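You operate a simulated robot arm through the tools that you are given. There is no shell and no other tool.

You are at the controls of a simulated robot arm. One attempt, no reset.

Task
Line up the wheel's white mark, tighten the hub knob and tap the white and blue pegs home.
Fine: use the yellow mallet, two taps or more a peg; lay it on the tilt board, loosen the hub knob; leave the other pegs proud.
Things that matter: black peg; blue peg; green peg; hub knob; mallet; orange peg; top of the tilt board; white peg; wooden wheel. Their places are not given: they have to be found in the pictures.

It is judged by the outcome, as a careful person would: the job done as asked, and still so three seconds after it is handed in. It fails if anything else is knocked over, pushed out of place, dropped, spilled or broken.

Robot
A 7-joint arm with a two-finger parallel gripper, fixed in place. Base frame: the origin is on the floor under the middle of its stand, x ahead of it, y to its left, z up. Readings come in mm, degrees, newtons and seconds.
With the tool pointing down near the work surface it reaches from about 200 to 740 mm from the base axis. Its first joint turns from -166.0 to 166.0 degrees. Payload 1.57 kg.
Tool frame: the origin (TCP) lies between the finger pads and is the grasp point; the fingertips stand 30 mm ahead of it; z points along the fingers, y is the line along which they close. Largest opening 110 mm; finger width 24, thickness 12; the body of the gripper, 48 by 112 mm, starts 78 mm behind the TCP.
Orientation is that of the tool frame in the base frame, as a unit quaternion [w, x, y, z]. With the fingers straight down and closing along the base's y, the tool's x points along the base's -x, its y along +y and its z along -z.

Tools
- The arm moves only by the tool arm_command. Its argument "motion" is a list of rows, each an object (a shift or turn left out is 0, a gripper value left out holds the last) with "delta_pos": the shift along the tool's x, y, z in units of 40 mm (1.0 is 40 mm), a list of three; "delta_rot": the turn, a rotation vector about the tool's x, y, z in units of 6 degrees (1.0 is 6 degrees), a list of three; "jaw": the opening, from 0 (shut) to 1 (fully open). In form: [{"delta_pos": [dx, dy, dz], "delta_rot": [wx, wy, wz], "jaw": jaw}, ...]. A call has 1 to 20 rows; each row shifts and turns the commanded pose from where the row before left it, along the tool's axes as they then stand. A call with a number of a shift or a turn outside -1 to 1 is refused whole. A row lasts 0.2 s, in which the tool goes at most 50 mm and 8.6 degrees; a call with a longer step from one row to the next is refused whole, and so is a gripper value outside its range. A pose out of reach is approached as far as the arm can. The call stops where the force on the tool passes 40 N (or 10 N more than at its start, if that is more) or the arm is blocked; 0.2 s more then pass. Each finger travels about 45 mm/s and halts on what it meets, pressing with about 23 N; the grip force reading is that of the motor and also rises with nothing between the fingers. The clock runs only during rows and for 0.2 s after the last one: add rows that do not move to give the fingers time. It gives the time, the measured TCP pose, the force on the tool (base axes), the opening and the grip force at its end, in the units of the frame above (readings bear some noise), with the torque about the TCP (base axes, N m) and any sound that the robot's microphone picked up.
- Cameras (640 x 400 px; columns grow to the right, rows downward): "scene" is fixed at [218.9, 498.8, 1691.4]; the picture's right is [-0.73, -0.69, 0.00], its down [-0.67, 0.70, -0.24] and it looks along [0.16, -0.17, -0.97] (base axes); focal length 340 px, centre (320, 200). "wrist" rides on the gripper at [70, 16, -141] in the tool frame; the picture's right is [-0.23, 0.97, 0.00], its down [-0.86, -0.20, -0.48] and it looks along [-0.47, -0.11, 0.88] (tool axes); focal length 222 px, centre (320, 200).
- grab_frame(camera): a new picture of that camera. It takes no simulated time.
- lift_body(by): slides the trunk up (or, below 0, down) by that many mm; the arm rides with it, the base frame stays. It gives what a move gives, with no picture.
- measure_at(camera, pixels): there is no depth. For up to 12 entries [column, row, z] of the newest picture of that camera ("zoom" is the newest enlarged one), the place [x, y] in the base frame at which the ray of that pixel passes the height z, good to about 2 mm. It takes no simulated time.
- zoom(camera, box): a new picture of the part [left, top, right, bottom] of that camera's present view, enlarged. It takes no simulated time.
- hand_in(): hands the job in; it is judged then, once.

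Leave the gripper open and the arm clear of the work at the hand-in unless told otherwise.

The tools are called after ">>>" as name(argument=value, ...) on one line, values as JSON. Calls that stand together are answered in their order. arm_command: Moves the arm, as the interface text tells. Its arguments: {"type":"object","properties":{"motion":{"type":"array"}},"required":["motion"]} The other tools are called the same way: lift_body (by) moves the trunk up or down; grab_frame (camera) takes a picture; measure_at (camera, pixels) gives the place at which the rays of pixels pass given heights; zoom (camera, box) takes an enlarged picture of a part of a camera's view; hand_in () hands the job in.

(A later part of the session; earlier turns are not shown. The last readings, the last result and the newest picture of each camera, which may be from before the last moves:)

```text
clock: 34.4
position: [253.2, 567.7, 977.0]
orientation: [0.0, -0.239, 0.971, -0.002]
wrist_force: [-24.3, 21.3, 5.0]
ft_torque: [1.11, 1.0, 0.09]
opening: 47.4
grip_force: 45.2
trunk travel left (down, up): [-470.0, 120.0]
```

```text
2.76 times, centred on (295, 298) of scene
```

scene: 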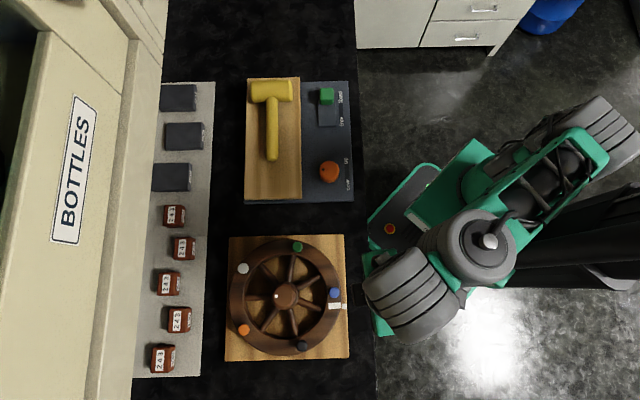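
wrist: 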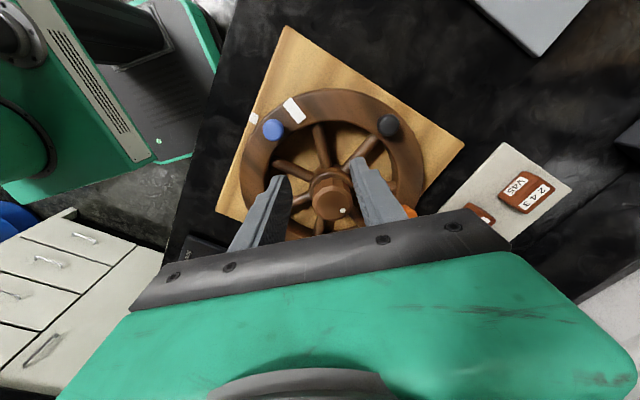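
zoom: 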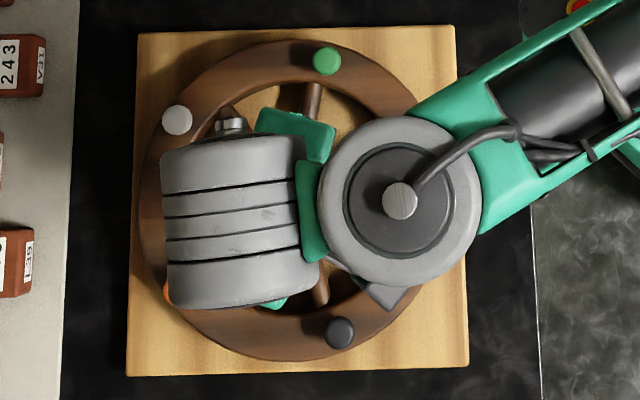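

The knob turned with the gripper (dot fixed relative to the fingers), and the wheel pegs didn't move. A 32 N side force built up along the tool's +y, so I'll relieve it and then continue turning clockwise.

>>> arm_command(motion=[{"delta_pos": [0.03, 0.07, 0]}, {}, {}])

```text
clock: 35.1
position: [254.7, 567.6, 977.6]
orientation: [-0.001, -0.237, 0.972, -0.002]
wrist_force: [-9.5, 6.4, 6.2]
ft_torque: [0.47, 0.26, 0.02]
opening: 47.1
grip_force: 45.0
trunk travel left (down, up): [-470.0, 120.0]
```

The side force is down to 11 N and torque about z is near zero. I'll continue 30° clockwise in small steps.

>>> arm_command(motion=[{"delta_pos": [0.005, 0.02, 0], "delta_rot": [0, 0, 0.5]}, {"delta_rot": [0, 0, 0.5]}, {"delta_rot": [0, 0, 0.5]}, {"delta_rot": [0, 0, 0.5]}, {"delta_rot": [0, 0, 0.5]}, {"delta_rot": [0, 0, 0.5]}, {"delta_rot": [0, 0, 0.5]}, {"delta_rot": [0, 0, 0.5]}, {"delta_rot": [0, 0, 0.5]}, {"delta_rot": [0, 0, 0.5]}, {}])

```text
clock: 37.5
position: [253.3, 569.3, 976.7]
orientation: [-0.001, 0.022, 1.0, -0.003]
wrist_force: [8.6, 11.6, 0.6]
ft_torque: [1.15, -0.53, 0.04]
opening: 47.0
grip_force: 44.8
trunk travel left (down, up): [-470.0, 120.0]
```

I've turned 54° so far with no resistance. I'll relieve the small side force and continue another 42°.

>>> arm_command(motion=[{"delta_pos": [-0.02, 0.03, 0]}, {"delta_rot": [0, 0, 0.6]}, {"delta_rot": [0, 0, 0.6]}, {"delta_rot": [0, 0, 0.6]}, {"delta_rot": [0, 0, 0.6]}, {"delta_rot": [0, 0, 0.6]}, {"delta_rot": [0, 0, 0.6]}, {"delta_rot": [0, 0, 0.6]}, {"delta_rot": [0, 0, 0.6]}, {"delta_rot": [0, 0, 0.6]}, {"delta_rot": [0, 0, 0.6]}, {"delta_rot": [0, 0, 0.6]}, {"delta_rot": [0, 0, 0.6]}, {}])

>>> zoom(camera="wrist", box=[160, 20, 520, 245])

```text
clock: 40.5
position: [255.2, 572.0, 977.5]
orientation: [0.001, 0.388, 0.922, -0.002]
wrist_force: [4.4, 33.7, 9.7]
ft_torque: [0.98, -0.14, 0.1]
opening: 47.1
grip_force: 45.4
trunk travel left (down, up): [-470.0, 120.0]
```

```text
1.78 times, centred on (340, 132) of wrist
```

zoom: 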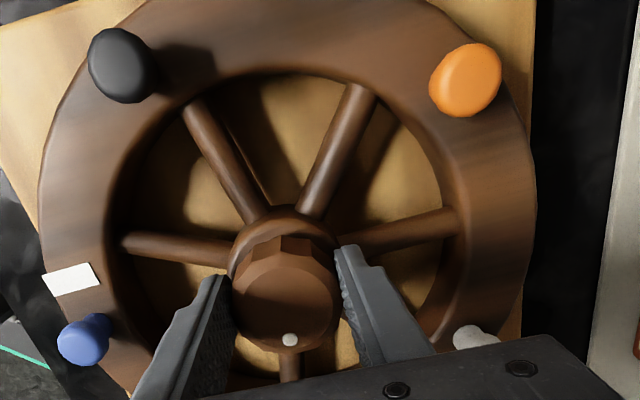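

The knob has turned 97°, but a 34 N side force has built up from an off-centre grip. I'll relieve it, open slightly, recentre on the knob and re-grip before continuing.

>>> arm_command(motion=[{"delta_pos": [0.05, 0.05, 0]}, {}, {"jaw": 0.58}, {}, {}, {}])

>>> zoom(camera="wrist", box=[160, 20, 520, 245])

```text
clock: 42.0
position: [255.5, 573.3, 978.2]
orientation: [-0.001, 0.388, 0.922, -0.003]
wrist_force: [0.0, -0.4, -0.4]
ft_torque: [0.03, 0.02, -0.01]
opening: 63.5
grip_force: 0.0
trunk travel left (down, up): [-470.0, 120.0]
```

```text
1.78 times, centred on (340, 132) of wrist
```

zoom: 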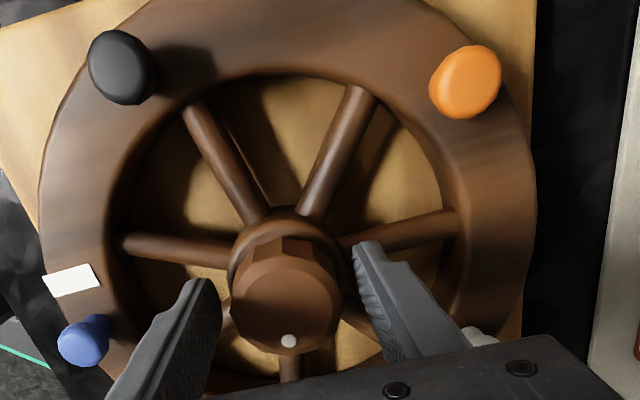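

The forces are released. I'll measure the knob centre from this view.

>>> measure_at(camera="zoom", pixels=[[231, 298, 976], [341, 296, 976], [284, 250, 976], [286, 353, 976], [289, 341, 976], [70, 279, 933]])

```text
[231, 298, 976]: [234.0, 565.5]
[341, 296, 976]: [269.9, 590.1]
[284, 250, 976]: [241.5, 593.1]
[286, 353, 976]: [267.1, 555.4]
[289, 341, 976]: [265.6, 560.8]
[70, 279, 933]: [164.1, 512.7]
```

The measured knob centre at z = 976 comes out as (253,576). That doesn't match the earlier (254,567), so either the knob top has moved down or something has shifted. I'll check the scene view for any board movement.

>>> zoom(camera="scene", box=[215, 225, 375, 370])

```text
2.76 times, centred on (295, 298) of scene
```

zoom: 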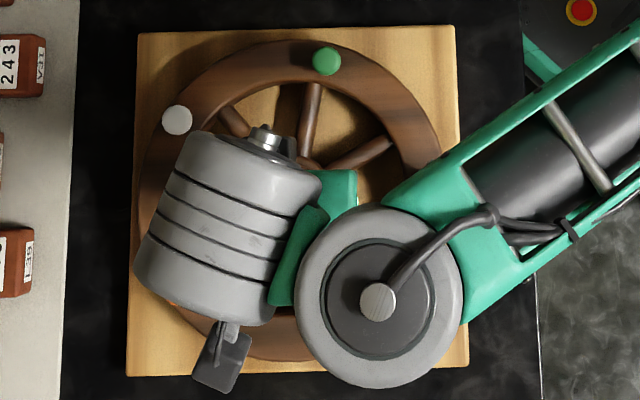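

The board and pegs are unchanged in the scene view: corners (138,33), (455,25), (468,367) and (127,375), with white and green in place. So the knob top has probably come down as it tightened. I'll check the finger geometry in the wrist view against the knob at lower heights.

>>> zoom(camera="wrist", box=[220, 90, 440, 240])

```text
2.67 times, centred on (330, 165) of wrist
```

zoom: 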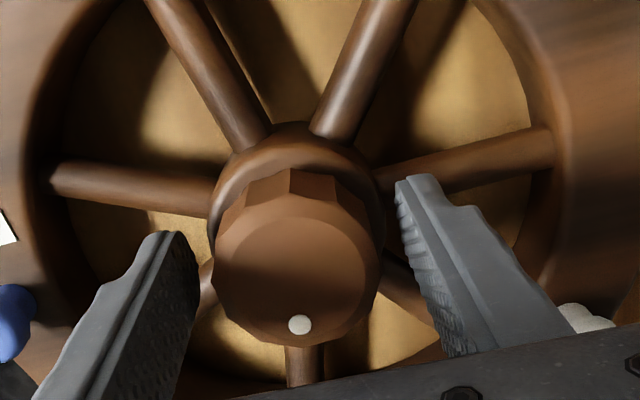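

I'll measure the collar, knob face and fingertips at candidate heights in this view.

>>> measure_at(camera="zoom", pixels=[[296, 262, 960], [296, 262, 970], [296, 262, 976], [216, 262, 965], [379, 258, 965], [298, 188, 965], [296, 347, 965], [208, 225, 938], [385, 215, 938], [178, 232, 948], [408, 178, 948], [300, 325, 965]])

```text
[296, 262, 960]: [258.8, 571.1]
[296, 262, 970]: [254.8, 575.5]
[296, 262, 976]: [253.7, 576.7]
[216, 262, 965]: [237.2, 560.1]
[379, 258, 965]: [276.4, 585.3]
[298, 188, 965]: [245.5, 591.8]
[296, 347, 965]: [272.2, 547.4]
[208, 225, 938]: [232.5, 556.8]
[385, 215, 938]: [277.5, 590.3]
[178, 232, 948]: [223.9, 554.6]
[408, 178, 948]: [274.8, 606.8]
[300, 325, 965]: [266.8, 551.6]
```

Relative to the tool, the knob is centred between the fingers but about 3 mm off along tool x. I'll shift -3 mm along x, re-grip, and continue the clockwise turn while watching the torque.

>>> arm_command(motion=[{"delta_pos": [-0.08, 0, 0.05]}, {}, {"jaw": 0.45}, {"jaw": 0.3}, {}, {}, {}])

```text
clock: 43.5
position: [256.2, 571.1, 975.8]
orientation: [0.0, 0.389, 0.921, -0.003]
wrist_force: [-1.4, -1.7, -1.8]
ft_torque: [0.48, -0.63, -0.01]
opening: 47.2
grip_force: 45.2
trunk travel left (down, up): [-470.0, 120.0]
```

The grip is well centred now, with a side force of only about 2 N. I'll continue clockwise 24°.

>>> arm_command(motion=[{"delta_rot": [0, 0, 0.6]}, {"delta_rot": [0, 0, 0.6]}, {"delta_rot": [0, 0, 0.6]}, {"delta_rot": [0, 0, 0.6]}, {"delta_rot": [0, 0, 0.6]}, {"delta_rot": [0, 0, 0.6]}, {}])

```text
clock: 45.1
position: [257.3, 570.3, 975.1]
orientation: [0.001, 0.554, 0.832, -0.001]
wrist_force: [9.4, 22.2, 8.7]
ft_torque: [0.83, -0.93, 0.01]
opening: 46.9
grip_force: 45.4
trunk travel left (down, up): [-470.0, 120.0]
```

A side force of 24 N has built up again. I'll relieve it toward +y and keep turning.

>>> arm_command(motion=[{"delta_pos": [0.04, 0.04, 0]}, {}, {"delta_rot": [0, 0, 0.5]}, {"delta_rot": [0, 0, 0.5]}, {"delta_rot": [0, 0, 0.5]}, {"delta_rot": [0, 0, 0.5]}, {}])

```text
clock: 46.8
position: [256.9, 570.3, 976.1]
orientation: [0.0, 0.638, 0.77, -0.003]
wrist_force: [2.7, -2.7, 11.7]
ft_torque: [-0.19, -0.16, 0.01]
opening: 46.9
grip_force: 44.8
trunk travel left (down, up): [-470.0, 120.0]
```

Total turn is now about 131° clockwise with low torque. I'll continue another 36° and watch for a stop.

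>>> arm_command(motion=[{"delta_rot": [0, 0, 0.6]}, {"delta_rot": [0, 0, 0.6]}, {"delta_rot": [0, 0, 0.6]}, {"delta_rot": [0, 0, 0.6]}, {"delta_rot": [0, 0, 0.6]}, {"delta_rot": [0, 0, 0.6]}, {}])

>>> zoom(camera="wrist", box=[160, 20, 520, 245])

```text
clock: 48.4
position: [258.3, 571.5, 975.8]
orientation: [0.001, 0.77, 0.638, -0.003]
wrist_force: [4.2, 3.8, -2.2]
ft_torque: [0.55, -1.24, 1.66]
opening: 47.3
grip_force: 45.3
trunk travel left (down, up): [-470.0, 120.0]
```

```text
1.78 times, centred on (340, 132) of wrist
```

zoom: 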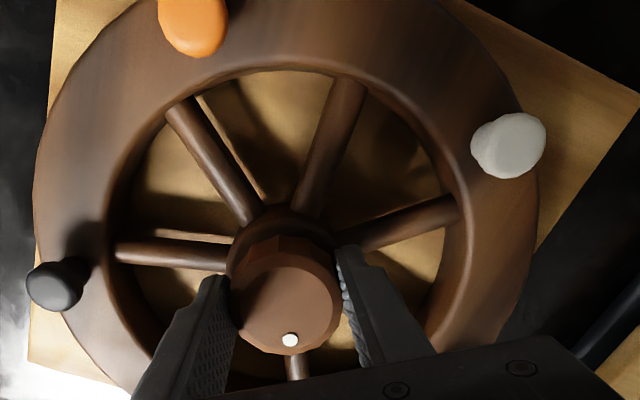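

The torque about z jumped to 1.66 N m, so the knob has met its tight stop after about 150°. I'll apply a little more to confirm it's firm.

>>> arm_command(motion=[{"delta_rot": [0, 0, 0.5]}, {"delta_rot": [0, 0, 0.5]}, {}, {}])

>>> zoom(camera="wrist", box=[160, 20, 520, 245])

```text
clock: 49.4
position: [258.2, 570.5, 973.9]
orientation: [0.001, 0.804, 0.595, -0.002]
wrist_force: [3.6, 1.5, 0.2]
ft_torque: [-0.17, -0.14, 0.16]
opening: 47.6
grip_force: 38.2
trunk travel left (down, up): [-470.0, 120.0]
```

```text
1.78 times, centred on (340, 132) of wrist
```

zoom: 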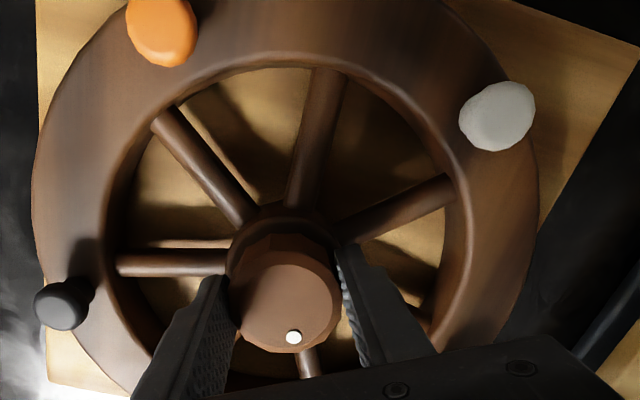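

The dot slipped slightly relative to the fingers (290 to 293 px) and the torque dropped, so the knob is at its stop and tight. I'll release, lift clear and back away to check the alignment with the scene camera.

>>> arm_command(motion=[{"jaw": 0.65}, {}, {}, {"jaw": 0.727}, {"delta_pos": [0, 0, -0.6]}, {"delta_pos": [0, 0, -1]}, {"delta_pos": [0, 0, -1]}, {"delta_pos": [0, 0, -0.4]}, {}])

>>> zoom(camera="wrist", box=[160, 20, 520, 245])

```text
clock: 51.4
position: [255.4, 571.4, 1094.0]
orientation: [-0.003, 0.804, 0.595, -0.005]
wrist_force: [0.4, 0.1, -0.4]
ft_torque: [-0.03, 0.01, 0.04]
opening: 79.6
grip_force: 0.0
trunk travel left (down, up): [-470.0, 120.0]
```

```text
1.78 times, centred on (340, 132) of wrist
```

zoom: 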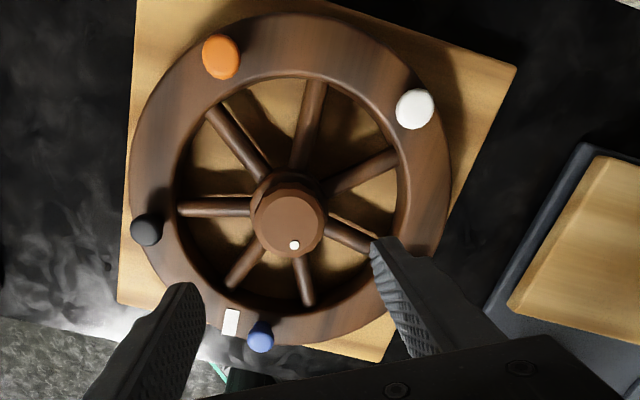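

The wheel, pegs and marks look fine. Next is the mallet. Its head axis runs at about 45° and the handle end points to about 135°. I'll move the gripper over the tilt board at this safe height, then yaw so the fingers close along the head's axis.

>>> arm_command(motion=[{"delta_pos": [-0.425, 0.927, 0]}, {"delta_pos": [-0.425, 0.927, 0]}, {"delta_pos": [-0.425, 0.927, 0]}, {"delta_pos": [-0.425, 0.927, 0]}, {"delta_pos": [-0.425, 0.927, 0]}, {"delta_pos": [-0.425, 0.927, 0]}, {"delta_pos": [-0.425, 0.927, 0]}, {"delta_pos": [-0.425, 0.927, 0]}, {"delta_pos": [-0.425, 0.927, 0]}, {}])

>>> grab_frame(camera="scene")

>>> zoom(camera="scene", box=[215, 225, 375, 370])

```text
clock: 53.5
position: [532.5, 326.9, 1098.3]
orientation: [-0.001, 0.804, 0.595, -0.003]
wrist_force: [0.4, -0.7, 0.4]
ft_torque: [0.01, 0.07, -0.01]
opening: 80.0
grip_force: 0.1
trunk travel left (down, up): [-470.0, 120.0]
```

```text
taken
```

scene: 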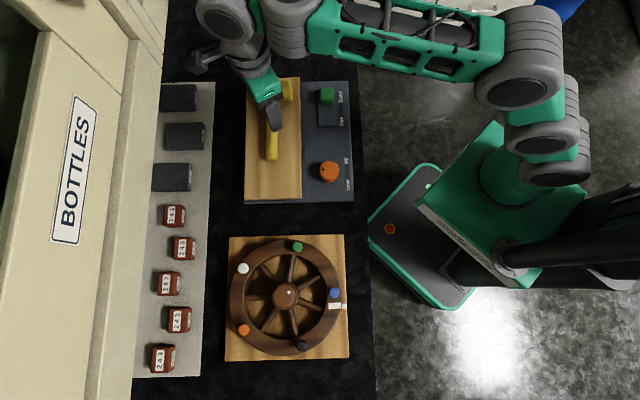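

```text
2.76 times, centred on (295, 298) of scene
```

zoom: 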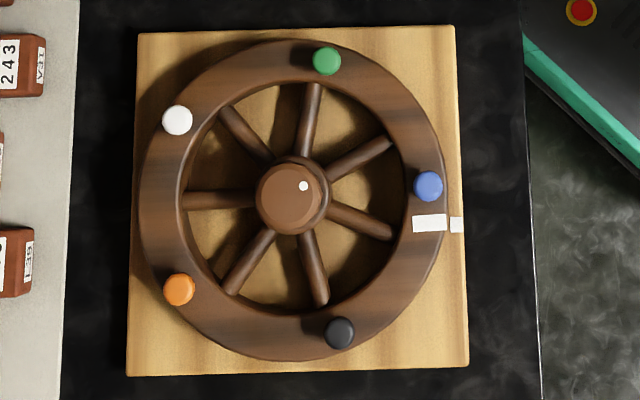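

The wheel is unmoved with its marks still aligned, and the knob dot now points up-right, so it turned about 140° clockwise. Next I'll yaw the tool +61° so the fingers close along the mallet head's axis, and look at the mallet.

>>> arm_command(motion=[{"delta_rot": [0, 0, -1]}, {"delta_rot": [0, 0, -1]}, {"delta_rot": [0, 0, -1]}, {"delta_rot": [0, 0, -1]}, {"delta_rot": [0, 0, -1]}, {"delta_rot": [0, 0, -1]}, {"delta_rot": [0, 0, -1]}, {"delta_rot": [0, 0, -1]}, {"delta_rot": [0, 0, -1]}, {"delta_rot": [0, 0, -1]}, {"delta_rot": [0, 0, -0.17], "jaw": 1}, {}, {}])

>>> grab_frame(camera="wrist")

```text
clock: 56.4
position: [533.2, 329.0, 1095.1]
orientation: [0.0, 0.389, 0.921, -0.003]
wrist_force: [-0.5, -0.1, -1.4]
ft_torque: [-0.05, -0.04, 0.05]
opening: 109.8
grip_force: 0.0
trunk travel left (down, up): [-470.0, 120.0]
```

```text
taken
```

wrist: 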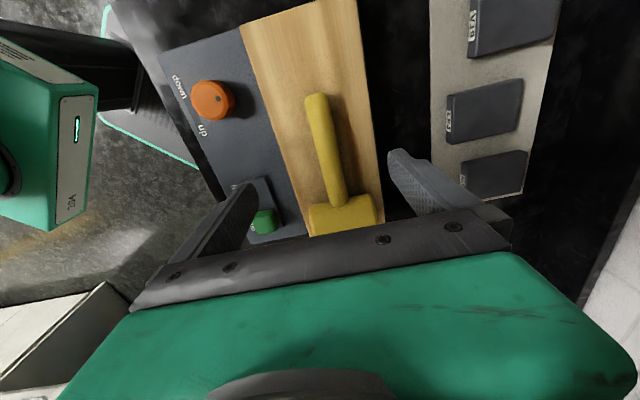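

The mallet lies with its handle end at (317,98) and its head at about (345,215). I'll zoom for detail and measure the board corner, handle and head.

>>> zoom(camera="wrist", box=[150, 0, 470, 240])

>>> measure_at(camera="wrist", pixels=[[240, 25, 910], [240, 25, 930], [241, 160, 910], [317, 97, 930], [317, 97, 950], [305, 97, 940], [328, 95, 940], [341, 205, 945], [312, 215, 945], [376, 200, 945]])

>>> measure_at(camera="scene", pixels=[[301.9, 198.8, 910], [301.9, 198.8, 930], [272.3, 159.5, 930], [272.3, 159.5, 950]])

```text
1.67 times, centred on (310, 120) of wrist
```

zoom: 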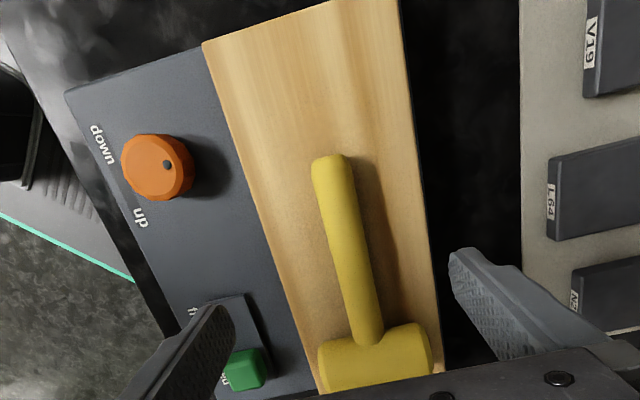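

```text
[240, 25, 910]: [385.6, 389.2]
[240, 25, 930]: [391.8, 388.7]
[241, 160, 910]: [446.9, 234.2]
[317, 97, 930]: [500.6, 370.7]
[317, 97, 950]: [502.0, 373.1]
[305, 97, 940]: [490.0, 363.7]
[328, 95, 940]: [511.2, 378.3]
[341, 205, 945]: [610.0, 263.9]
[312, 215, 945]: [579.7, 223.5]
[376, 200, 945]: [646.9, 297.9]
```

```text
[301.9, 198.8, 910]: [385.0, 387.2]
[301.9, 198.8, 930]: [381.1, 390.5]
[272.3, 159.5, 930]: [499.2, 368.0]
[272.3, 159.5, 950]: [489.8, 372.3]
```

The board top at the wheel-side end is at z ≈ 909. Its width is equal at both ends, so the board is level. The mallet head is about 50 mm across, so its centre should be near z = 934. I'll refine the head's ends from the scene picture.

>>> zoom(camera="scene", box=[230, 65, 320, 170])

>>> measure_at(camera="wrist", pixels=[[310, 208, 934], [384, 220, 934], [372, 195, 934], [343, 204, 934], [312, 208, 950], [372, 195, 950]])

```text
3.81 times, centred on (275, 118) of scene
```

zoom: 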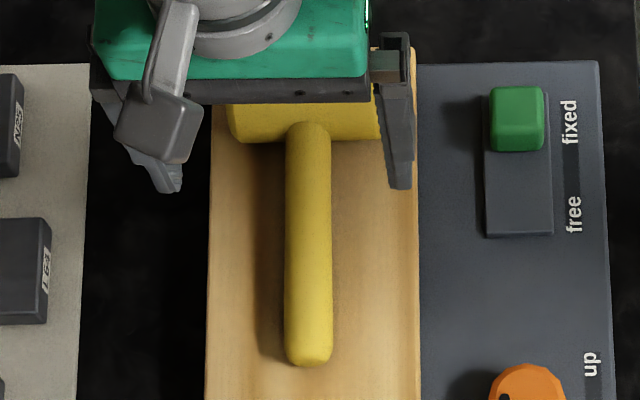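

```text
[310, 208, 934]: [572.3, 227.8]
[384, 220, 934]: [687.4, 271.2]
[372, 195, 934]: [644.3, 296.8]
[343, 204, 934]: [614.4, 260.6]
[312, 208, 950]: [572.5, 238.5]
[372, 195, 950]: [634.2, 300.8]
```

I'll measure the handle axis and head edges in this zoom.

>>> measure_at(camera="zoom", pixels=[[308, 345, 930], [308, 160, 935], [285, 250, 930], [332, 250, 930], [228, 120, 934], [381, 120, 934], [228, 135, 930], [308, 142, 934], [308, 367, 922], [207, 398, 909], [418, 398, 909]])

```text
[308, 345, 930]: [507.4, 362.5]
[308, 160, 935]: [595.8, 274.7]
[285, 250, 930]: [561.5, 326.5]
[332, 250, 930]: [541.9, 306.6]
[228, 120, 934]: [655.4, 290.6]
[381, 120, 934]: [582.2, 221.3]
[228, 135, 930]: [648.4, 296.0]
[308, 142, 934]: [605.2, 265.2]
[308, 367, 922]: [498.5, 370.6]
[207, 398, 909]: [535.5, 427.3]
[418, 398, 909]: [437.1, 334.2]
```

The mallet's handle axis runs at -45°. The head centre is at about (626,244), with a length of about 100 mm against the 110 mm maximum opening, so a centred grip on the head's two ends is tight but possible. That grip would press pegs straight down with no leverage. I'll move over the head and look.

>>> arm_command(motion=[{"delta_pos": [-0.8, 0.05, 0], "jaw": 1}, {"delta_pos": [-0.8, 0.05, 0]}, {"delta_pos": [-0.8, 0.05, 0.3]}, {"delta_pos": [-0.75, 0.04, 0.4]}, {"delta_pos": [0, 0, 0.5]}, {"delta_pos": [0, 0, 0.4], "delta_rot": [0, 0, -0.13]}, {}])

>>> zoom(camera="wrist", box=[130, 20, 530, 270])

```text
clock: 58.0
position: [627.4, 242.7, 1030.9]
orientation: [-0.001, 0.384, 0.923, -0.002]
wrist_force: [0.2, -0.6, 0.3]
ft_torque: [0.01, 0.01, -0.02]
opening: 109.9
grip_force: 0.0
trunk travel left (down, up): [-470.0, 120.0]
```

```text
1.60 times, centred on (330, 145) of wrist
```

zoom: 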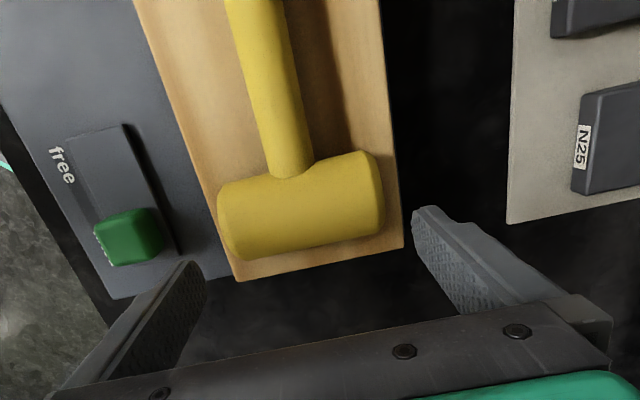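

The head is visible at zoom (303,208) between the fingers. I'll measure its centre, ends and edges at its mid-height.

>>> measure_at(camera="zoom", pixels=[[303, 208, 934], [219, 205, 934], [384, 190, 934], [240, 259, 925], [378, 232, 925], [290, 178, 940], [272, 90, 932], [303, 208, 960], [238, 281, 909], [402, 247, 909], [134, 0, 909], [380, 0, 909]])

```text
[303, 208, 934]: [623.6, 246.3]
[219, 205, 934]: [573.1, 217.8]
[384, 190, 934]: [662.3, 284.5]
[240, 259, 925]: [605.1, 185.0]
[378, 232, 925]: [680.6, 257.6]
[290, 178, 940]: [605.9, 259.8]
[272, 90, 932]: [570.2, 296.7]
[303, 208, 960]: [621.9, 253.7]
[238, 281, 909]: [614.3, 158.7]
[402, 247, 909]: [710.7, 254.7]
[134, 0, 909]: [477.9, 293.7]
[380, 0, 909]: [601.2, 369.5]
```

The head's length is about 101 mm, leaving roughly 4 mm clearance per side. The TCP is laterally centred to within 0.5 mm, so I need about 3 mm along the handle direction. I'll lower to just above the head and look again.

>>> arm_command(motion=[{"delta_pos": [0.075, 0, 0.4]}, {"delta_pos": [0, 0, 0.4]}, {}])

>>> zoom(camera="wrist", box=[130, 20, 530, 270])

```text
clock: 58.8
position: [624.4, 246.2, 999.8]
orientation: [0.0, 0.383, 0.924, -0.003]
wrist_force: [-0.6, 0.4, -0.8]
ft_torque: [-0.01, -0.02, 0.0]
opening: 110.0
grip_force: 0.1
trunk travel left (down, up): [-470.0, 120.0]
```

```text
1.60 times, centred on (330, 145) of wrist
```

zoom: 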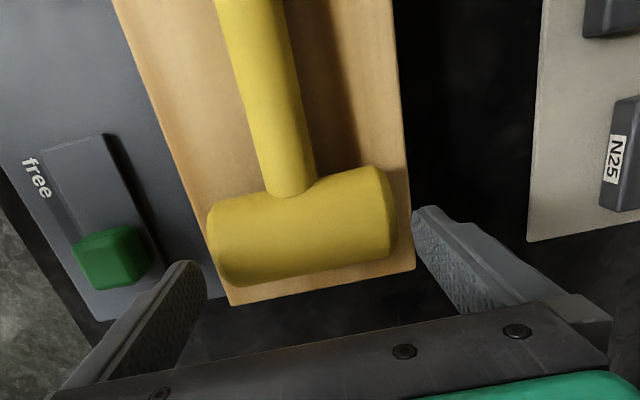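

I'll check the head's end positions at their top-edge height, along with its centre.

>>> measure_at(camera="zoom", pixels=[[207, 230, 955], [398, 215, 955], [207, 220, 955], [394, 190, 955], [303, 228, 934], [303, 228, 955], [207, 275, 970], [414, 212, 970], [300, 193, 935], [310, 272, 935]])

```text
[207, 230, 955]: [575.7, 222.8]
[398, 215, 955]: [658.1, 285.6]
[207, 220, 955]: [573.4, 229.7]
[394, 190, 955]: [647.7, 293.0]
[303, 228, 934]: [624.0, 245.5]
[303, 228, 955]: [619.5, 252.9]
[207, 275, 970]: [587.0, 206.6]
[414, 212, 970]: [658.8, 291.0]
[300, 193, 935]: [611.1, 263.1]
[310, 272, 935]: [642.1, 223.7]
```

The head spans s = 566–666 and the finger faces are at 561 and 671.5, so it's centred with about 5 mm per side. I'll lower in steps to TCP z of about 947, fingertips about 8 mm above the board.

>>> arm_command(motion=[{"delta_pos": [-0.05, 0.01, 0.35]}, {"delta_pos": [0, 0, 0.35]}, {"delta_pos": [0, 0, 0.35]}, {"delta_pos": [0, 0, 0.27]}, {}])

>>> zoom(camera="wrist", box=[130, 20, 530, 270])

```text
clock: 60.0
position: [625.2, 245.9, 949.9]
orientation: [0.001, 0.384, 0.924, 0.001]
wrist_force: [3.9, 0.2, 17.4]
ft_torque: [-0.53, 0.7, 0.26]
opening: 107.5
grip_force: 0.0
trunk travel left (down, up): [-470.0, 120.0]
```

```text
1.60 times, centred on (330, 145) of wrist
```

zoom: 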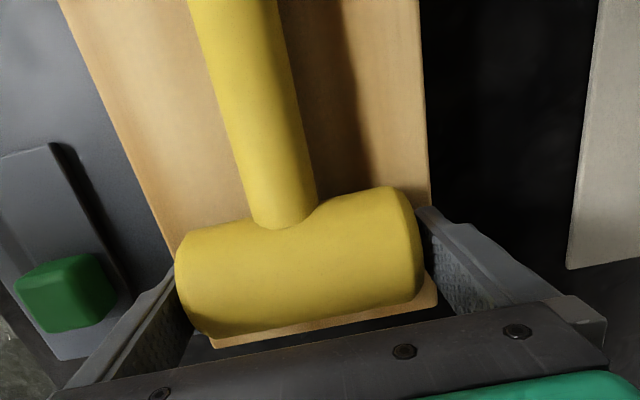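

There's a 17 N upward push on the left finger, which is brushing the head's end, but the tips are already below the head's mid-height (z = 920). I'll ease up 2 mm and close gently onto the head's ends.

>>> arm_command(motion=[{"delta_pos": [0, 0, -0.05]}, {}, {"jaw": 0.95}, {"jaw": 0.9}, {"jaw": 0.85}, {}, {}, {}])

>>> zoom(camera="wrist", box=[130, 20, 530, 270])

```text
clock: 61.8
position: [625.6, 246.1, 949.4]
orientation: [0.001, 0.383, 0.924, -0.002]
wrist_force: [6.5, 7.9, 22.2]
ft_torque: [1.28, -0.96, 0.05]
opening: 102.7
grip_force: 5.2
trunk travel left (down, up): [-470.0, 120.0]
```

```text
1.60 times, centred on (330, 145) of wrist
```

zoom: 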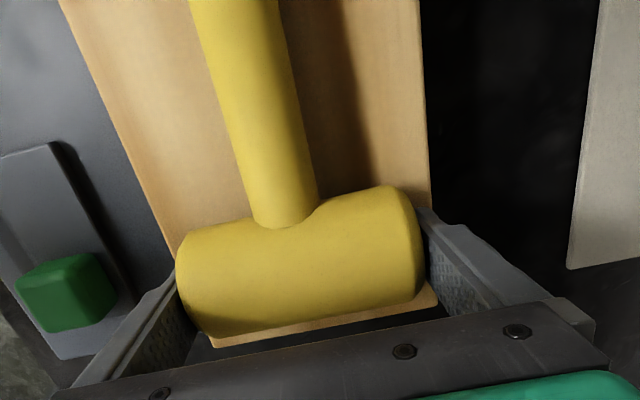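

The opening is 102.7 mm, but there's 22 N upward and little grip force, so the fingertips seem to be bearing on something below. I'll ease up another 4 mm and close further.

>>> arm_command(motion=[{"delta_pos": [0, 0, -0.1]}, {}, {"jaw": 0.8}, {"jaw": 0.75}, {}, {}])

```text
clock: 63.1
position: [626.1, 244.6, 951.8]
orientation: [-0.002, 0.384, 0.923, -0.003]
wrist_force: [-0.1, 0.2, 0.2]
ft_torque: [-0.08, -0.08, 0.01]
opening: 99.8
grip_force: 22.9
trunk travel left (down, up): [-470.0, 120.0]
```

It's gripped cleanly: head length 99.8 mm, grip 22.9 N, no side load. The earlier push was the fingertips touching the board, so the board top is near z = 919. I'll re-grip 6 mm higher so the head's underside stands proud of the fingertips when tapping.

>>> arm_command(motion=[{"jaw": 0.95}, {"jaw": 1}, {}, {"delta_pos": [0, 0, -0.15]}, {}, {"jaw": 0.9}, {"jaw": 0.8}, {"jaw": 0.7}, {}, {}, {}])

>>> zoom(camera="wrist", box=[130, 20, 530, 270])

```text
clock: 65.5
position: [624.8, 244.7, 958.8]
orientation: [0.0, 0.384, 0.923, -0.003]
wrist_force: [-0.1, -0.8, 0.2]
ft_torque: [0.05, -0.1, 0.04]
opening: 99.8
grip_force: 22.8
trunk travel left (down, up): [-470.0, 120.0]
```

```text
1.60 times, centred on (330, 145) of wrist
```

zoom: 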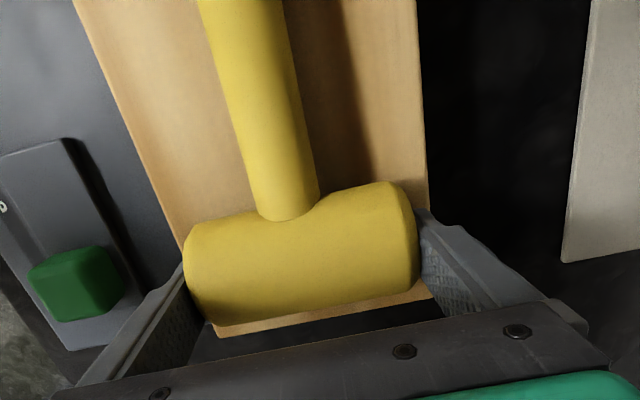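

The head is held at 99.8 mm with 22.8 N. For putting it back later I note the TCP (624.8, 244.7, 958.8) and yaw 44.8°. I'll lift slowly and check it stays in the grip.

>>> arm_command(motion=[{"delta_pos": [0, 0, -0.15]}, {"delta_pos": [0, 0, -0.3]}, {"delta_pos": [0, 0, -0.4]}, {"delta_pos": [0, 0, -0.5]}, {"delta_pos": [0, 0, -0.5]}, {}])

>>> grab_frame(camera="wrist")

>>> zoom(camera="scene", box=[225, 50, 375, 215])

```text
clock: 67.0
position: [624.9, 243.6, 1032.1]
orientation: [-0.001, 0.383, 0.924, -0.003]
wrist_force: [0.0, -0.3, -2.4]
ft_torque: [-0.08, -0.05, 0.0]
opening: 100.0
grip_force: 23.3
trunk travel left (down, up): [-470.0, 120.0]
```

```text
taken
```

wrist: 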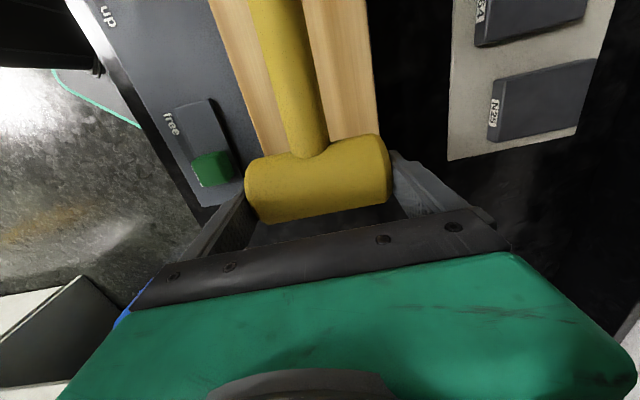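

```text
2.42 times, centred on (300, 132) of scene
```

zoom: 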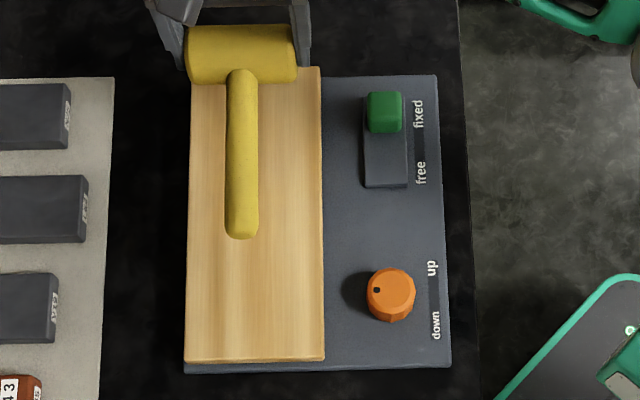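

The mallet is lifted and held, with about 2.4 N of weight. I'll check from the scene view whether the handle end, at zoom (243,238), has drooped.

>>> measure_at(camera="zoom", pixels=[[243, 236, 960], [243, 236, 990], [243, 236, 1010], [243, 236, 1030], [243, 54, 1018], [188, 54, 1030], [297, 54, 1030], [192, 75, 915], [320, 68, 915], [325, 360, 915], [184, 362, 915]])

```text
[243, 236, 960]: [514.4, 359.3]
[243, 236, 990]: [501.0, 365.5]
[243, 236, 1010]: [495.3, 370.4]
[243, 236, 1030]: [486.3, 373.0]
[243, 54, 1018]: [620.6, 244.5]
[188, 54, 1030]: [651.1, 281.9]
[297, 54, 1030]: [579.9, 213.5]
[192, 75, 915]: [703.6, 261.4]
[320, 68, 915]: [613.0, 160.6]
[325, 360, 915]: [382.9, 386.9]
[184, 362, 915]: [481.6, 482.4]
```

The handle keeps the same slight slope it had at rest (about 3.6°), so it hasn't slipped. From the earlier reach limits, the white peg at r ≈ 689 needs the trunk higher. I'll raise the trunk 115 mm while holding the mallet, then come down partway.

>>> lift_body(by=115)

>>> arm_command(motion=[{"delta_pos": [0, 0, 0.5]}, {"delta_pos": [0, 0, 0.7]}, {"delta_pos": [0, 0, 0.7]}, {}])

```text
clock: 68.4
position: [625.1, 243.1, 1147.3]
orientation: [-0.001, 0.384, 0.923, -0.003]
wrist_force: [-0.7, 0.3, -3.3]
ft_torque: [-0.09, -0.06, 0.0]
opening: 99.9
grip_force: 23.0
trunk travel left (down, up): [-585.0, 5.0]
```

```text
clock: 69.4
position: [625.2, 245.6, 1070.8]
orientation: [-0.001, 0.383, 0.924, -0.003]
wrist_force: [1.2, 0.5, -3.8]
ft_torque: [-0.05, -0.07, 0.0]
opening: 99.8
grip_force: 23.0
trunk travel left (down, up): [-585.0, 5.0]
```

It's stable at z = 1071. I'll translate toward the wheel to around (440,470), then yaw the tool 90° counter-clockwise so the handle will lie clear between the hub and the green peg.

>>> arm_command(motion=[{"delta_pos": [0.4, 0.04, 0]}, {"delta_pos": [0.8, 0.08, 0]}, {"delta_pos": [0.85, 0.083, 0]}, {"delta_pos": [0.85, 0.083, 0]}, {"delta_pos": [0.85, 0.083, 0]}, {"delta_pos": [0.85, 0.083, 0]}, {"delta_pos": [0.85, 0.083, 0]}, {"delta_pos": [0.85, 0.083, 0]}, {"delta_pos": [0.6, 0.06, 0]}, {"delta_pos": [0.34, 0.03, 0]}, {}])

>>> arm_command(motion=[{"delta_rot": [0, 0, -0.4]}, {"delta_rot": [0, 0, -0.8]}, {"delta_rot": [0, 0, -0.85]}, {"delta_rot": [0, 0, -0.85]}, {"delta_rot": [0, 0, -0.85]}, {"delta_rot": [0, 0, -0.85]}, {"delta_rot": [0, 0, -0.85]}, {"delta_rot": [0, 0, -0.85]}, {"delta_rot": [0, 0, -0.85]}, {"delta_rot": [0, 0, -0.85]}, {"delta_rot": [0, 0, -0.85]}, {"delta_rot": [0, 0, -0.85]}, {"delta_rot": [0, 0, -0.85]}, {"delta_rot": [0, 0, -0.85]}, {"delta_rot": [0, 0, -0.85]}, {"delta_rot": [0, 0, -0.85]}, {"delta_rot": [0, 0, -0.85]}, {"delta_rot": [0, 0, -0.85]}, {"delta_rot": [0, 0, -0.25]}, {}])

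>>> grab_frame(camera="scene")

>>> grab_frame(camera="wrist")

```text
clock: 71.8
position: [437.1, 469.2, 1069.8]
orientation: [0.0, 0.384, 0.924, -0.003]
wrist_force: [-0.3, -0.4, -3.6]
ft_torque: [-0.07, -0.02, -0.04]
opening: 99.9
grip_force: 22.7
trunk travel left (down, up): [-585.0, 5.0]
```

```text
clock: 76.0
position: [439.4, 469.1, 1070.9]
orientation: [-0.003, -0.385, 0.923, -0.001]
wrist_force: [0.2, 0.7, -2.9]
ft_torque: [0.03, -0.08, -0.02]
opening: 100.0
grip_force: 23.4
trunk travel left (down, up): [-585.0, 5.0]
```

```text
taken
```

scene: 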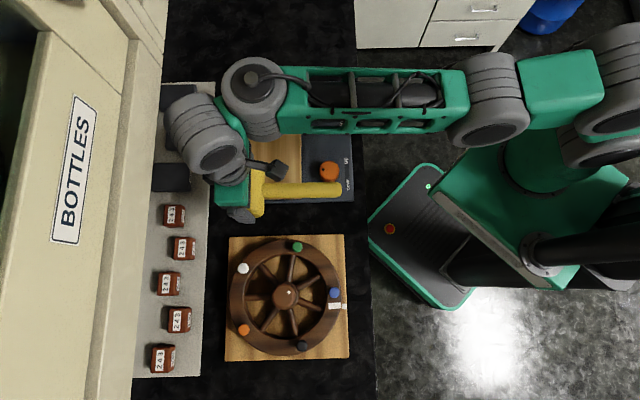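

```text
taken
```

wrist: 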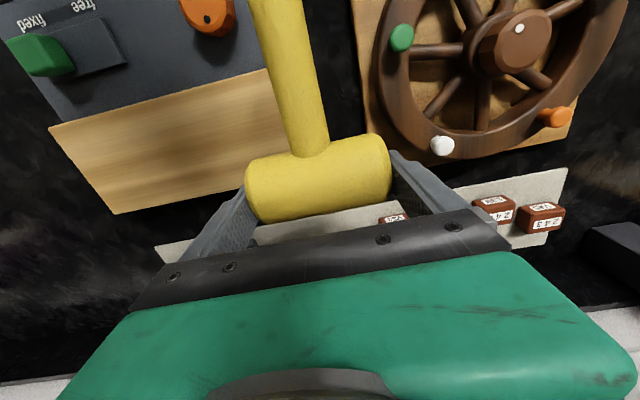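

The mallet is held steadily, with the handle pointing along 225°. I'll move to above the white peg at (358,588.7) at z ≈ 1040, which puts the head's underside near 1001.

>>> arm_command(motion=[{"delta_pos": [-0.1, 0.45, 0]}, {"delta_pos": [-0.15, 0.8, 0]}, {"delta_pos": [-0.15, 0.8, 0]}, {"delta_pos": [-0.15, 0.8, 0.15]}, {"delta_pos": [-0.15, 0.7, 0.3]}, {"delta_pos": [0, 0, 0.3]}, {}])

>>> grab_frame(camera="wrist")

>>> zoom(camera="scene", box=[205, 215, 375, 370])

```text
clock: 77.6
position: [357.8, 588.8, 1040.1]
orientation: [-0.002, -0.384, 0.923, -0.002]
wrist_force: [-1.1, 0.0, -3.5]
ft_torque: [0.05, -0.07, 0.01]
opening: 99.9
grip_force: 23.1
trunk travel left (down, up): [-585.0, 5.0]
```

```text
taken
```

wrist: 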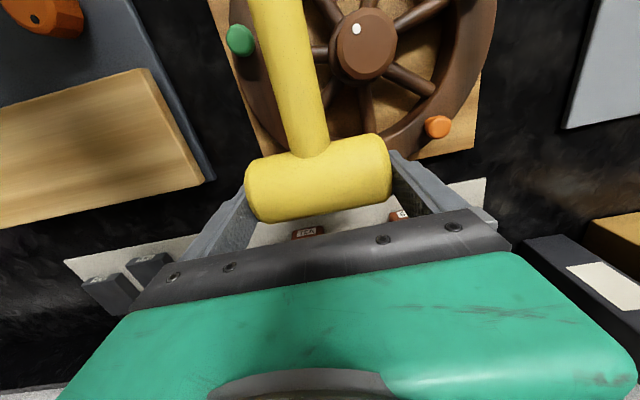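

```text
2.58 times, centred on (290, 292) of scene
```

zoom: 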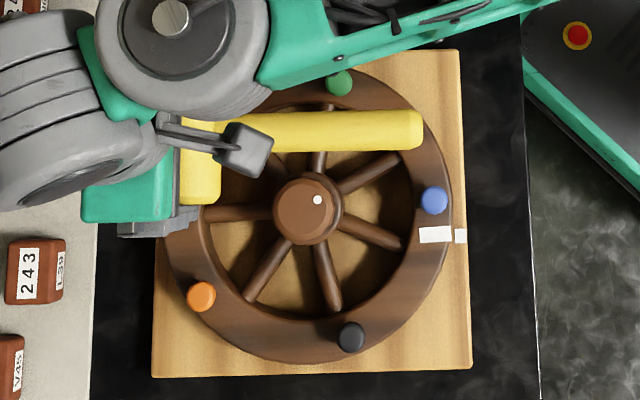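

The white peg is hidden under the head as intended. The handle passes between the hub knob and the green peg, with all the other pegs clear. I'll lower to just above the expected contact (TCP ≈ 1000).

>>> arm_command(motion=[{"delta_pos": [0, 0, 0.4]}, {"delta_pos": [0, 0, 0.4]}, {"delta_pos": [0, 0, 0.2]}, {}])

>>> zoom(camera="wrist", box=[180, 0, 520, 220])

```text
clock: 78.6
position: [360.2, 589.5, 1000.9]
orientation: [-0.001, -0.384, 0.923, -0.002]
wrist_force: [-0.4, -0.2, -3.3]
ft_torque: [0.07, -0.05, -0.01]
opening: 99.6
grip_force: 22.8
trunk travel left (down, up): [-585.0, 5.0]
```

```text
1.82 times, centred on (350, 110) of wrist
```

zoom: 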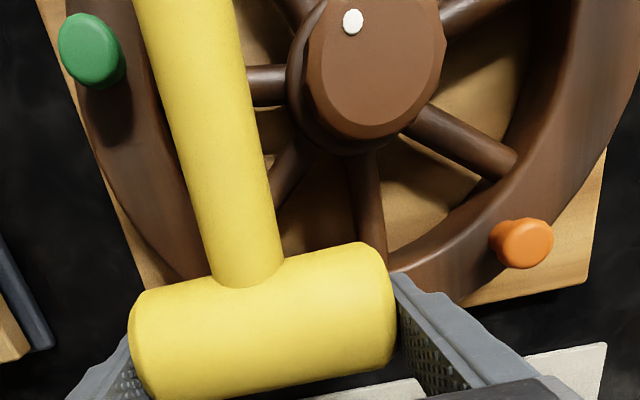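

All clear. For tap 1 on the white peg I'll make a short downward strike of about 14 mm, to just below the expected peg top, and read the force there.

>>> arm_command(motion=[{"delta_pos": [0, 0, 0.35]}])

```text
clock: 79.0
position: [359.1, 585.9, 987.5]
orientation: [-0.002, -0.385, 0.923, 0.0]
wrist_force: [2.3, -2.8, 2.2]
ft_torque: [-0.1, -0.09, 0.05]
opening: 99.8
grip_force: 23.1
trunk travel left (down, up): [-585.0, 5.0]
```

There was light contact of about 5.5 N at TCP ≈ 988, which matches the peg top. I'll lift 20 mm and strike again about 6 mm deeper.

>>> arm_command(motion=[{"delta_pos": [0, 0, -0.5]}, {}, {"delta_pos": [0, 0, 0.65]}])

```text
clock: 79.8
position: [358.2, 587.4, 984.2]
orientation: [-0.001, -0.384, 0.923, 0.0]
wrist_force: [-2.7, -4.9, 10.0]
ft_torque: [-0.18, 0.08, 0.01]
opening: 99.9
grip_force: 22.8
trunk travel left (down, up): [-585.0, 5.0]
```

Contact force is about 13 N at z ≈ 984, so the peg is resisting. I'll lift again and strike 10 mm deeper.

>>> arm_command(motion=[{"delta_pos": [0, 0, -0.5]}, {}, {"delta_pos": [0, 0, 0.75]}])

```text
clock: 80.6
position: [359.8, 590.2, 980.7]
orientation: [0.003, -0.384, 0.923, 0.004]
wrist_force: [-0.8, -2.8, 31.7]
ft_torque: [-0.34, 0.19, 0.04]
opening: 99.9
grip_force: 22.1
trunk travel left (down, up): [-585.0, 5.0]
```

About 35 N of contact now at z ≈ 981. I'll check from the wrist view that the head hasn't shifted in the fingers, then lift.

>>> zoom(camera="wrist", box=[180, 0, 520, 220])

>>> arm_command(motion=[{"delta_pos": [0, 0, -0.6]}, {"delta_pos": [0, 0, -0.6]}, {}])

>>> zoom(camera="wrist", box=[180, 0, 520, 220])

```text
1.82 times, centred on (350, 110) of wrist
```

zoom: 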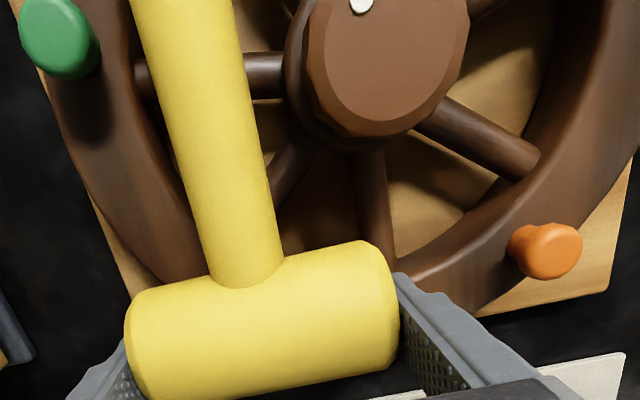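

```text
clock: 81.4
position: [359.6, 585.7, 1019.5]
orientation: [-0.002, -0.384, 0.923, -0.003]
wrist_force: [-0.6, 0.3, -3.2]
ft_torque: [0.04, -0.06, 0.01]
opening: 99.9
grip_force: 23.3
trunk travel left (down, up): [-585.0, 5.0]
```

```text
1.82 times, centred on (350, 110) of wrist
```

zoom: 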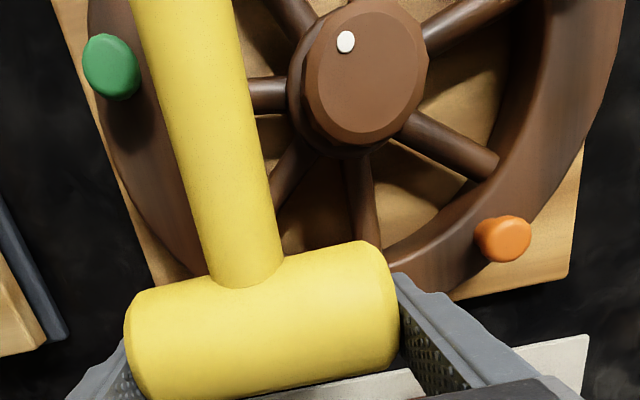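

The head has slid up in the grip by perhaps 1–2 mm, no more. I'll lift a little and step aside 110 mm along the tool's -y to see how far the white peg has gone in.

>>> arm_command(motion=[{"delta_pos": [0, 0, -0.5]}, {"delta_pos": [0, -0.7, 0]}, {"delta_pos": [0, -0.9, 0]}, {"delta_pos": [0, -0.9, 0]}, {"delta_pos": [0, -0.25, 0]}, {}])

>>> zoom(camera="wrist", box=[260, 0, 580, 220])

>>> zoom(camera="scene", box=[205, 215, 375, 370])

```text
clock: 82.8
position: [437.0, 510.9, 1039.3]
orientation: [-0.001, -0.384, 0.923, -0.002]
wrist_force: [0.1, -0.5, -2.9]
ft_torque: [0.08, -0.09, 0.01]
opening: 99.8
grip_force: 23.4
trunk travel left (down, up): [-585.0, 5.0]
```

```text
1.82 times, centred on (420, 110) of wrist
```

zoom: 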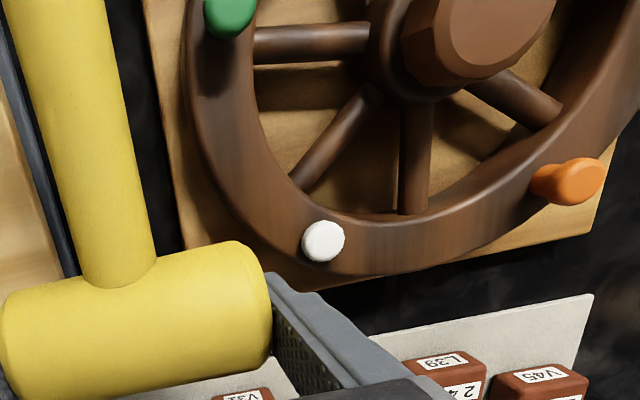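

```text
2.58 times, centred on (290, 292) of scene
```

zoom: 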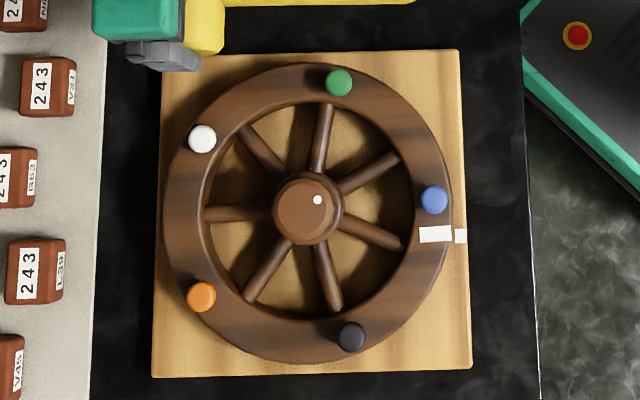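

The white peg at zoom (323,241) now looks almost flush, with no visible stem, unlike the orange one. The wheel's marks are still aligned. I'll stereo-measure its remaining height.

>>> measure_at(camera="zoom", pixels=[[202, 139, 930], [202, 139, 945], [202, 139, 960], [201, 296, 945], [201, 296, 960], [339, 82, 945], [339, 82, 960], [434, 200, 945], [434, 200, 960]])

>>> zoom(camera="wrist", box=[380, 70, 500, 160])

>>> measure_at(camera="zoom", pixels=[[320, 200, 930], [320, 200, 945], [320, 200, 960]])

```text
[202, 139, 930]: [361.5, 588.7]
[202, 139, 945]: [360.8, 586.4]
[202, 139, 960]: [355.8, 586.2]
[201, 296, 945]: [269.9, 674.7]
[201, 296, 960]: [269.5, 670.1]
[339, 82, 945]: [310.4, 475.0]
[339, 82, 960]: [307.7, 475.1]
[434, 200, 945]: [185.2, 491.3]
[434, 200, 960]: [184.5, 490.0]
```

```text
4.44 times, centred on (440, 115) of wrist
```

zoom: 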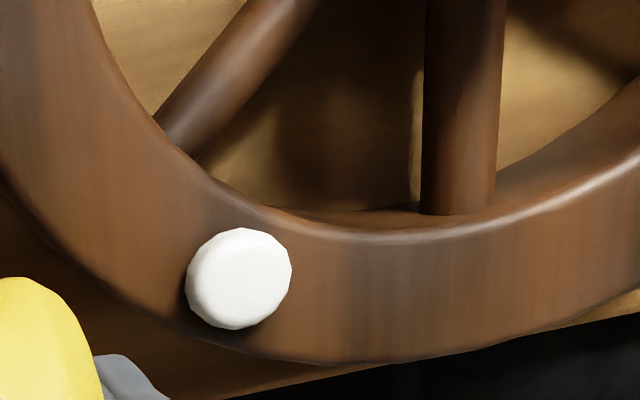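

```text
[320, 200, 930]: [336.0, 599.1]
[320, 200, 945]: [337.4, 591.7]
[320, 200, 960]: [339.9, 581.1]
```

In the close-up the peg's head sits close to the rim. I'll measure its height in this view and compare with its known position.

>>> measure_at(camera="zoom", pixels=[[242, 277, 930], [242, 277, 935], [242, 277, 940], [242, 277, 945], [242, 277, 950], [242, 277, 955]])

```text
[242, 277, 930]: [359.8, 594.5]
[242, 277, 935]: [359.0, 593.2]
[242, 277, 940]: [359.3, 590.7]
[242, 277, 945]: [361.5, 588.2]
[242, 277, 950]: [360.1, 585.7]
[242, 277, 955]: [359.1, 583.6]
```

White's top is now at z ≈ 944, against about 953 for the others, so it's nearly or fully home. I'll go back over it and tap again firmly to make sure it's seated.

>>> arm_command(motion=[{"delta_pos": [0, 0.6, 0]}, {"delta_pos": [0, 0.9, 0]}, {"delta_pos": [0, 0.9, 0]}, {"delta_pos": [0, 0.36, 0]}, {"delta_pos": [0, 0, 0.5]}, {"delta_pos": [0, 0, 0.5]}, {}])

>>> arm_command(motion=[{"delta_pos": [0, 0, 0.55]}, {"delta_pos": [0, 0, 0.1]}])

```text
clock: 84.4
position: [355.6, 586.7, 999.2]
orientation: [-0.002, -0.384, 0.923, -0.002]
wrist_force: [-0.4, -0.2, -3.3]
ft_torque: [0.07, -0.04, -0.04]
opening: 99.7
grip_force: 23.1
trunk travel left (down, up): [-585.0, 5.0]
```

```text
clock: 85.0
position: [357.3, 587.7, 979.6]
orientation: [0.001, -0.386, 0.923, 0.001]
wrist_force: [-6.0, -6.5, 27.7]
ft_torque: [-0.31, 0.23, 0.03]
opening: 99.9
grip_force: 23.1
trunk travel left (down, up): [-585.0, 5.0]
```

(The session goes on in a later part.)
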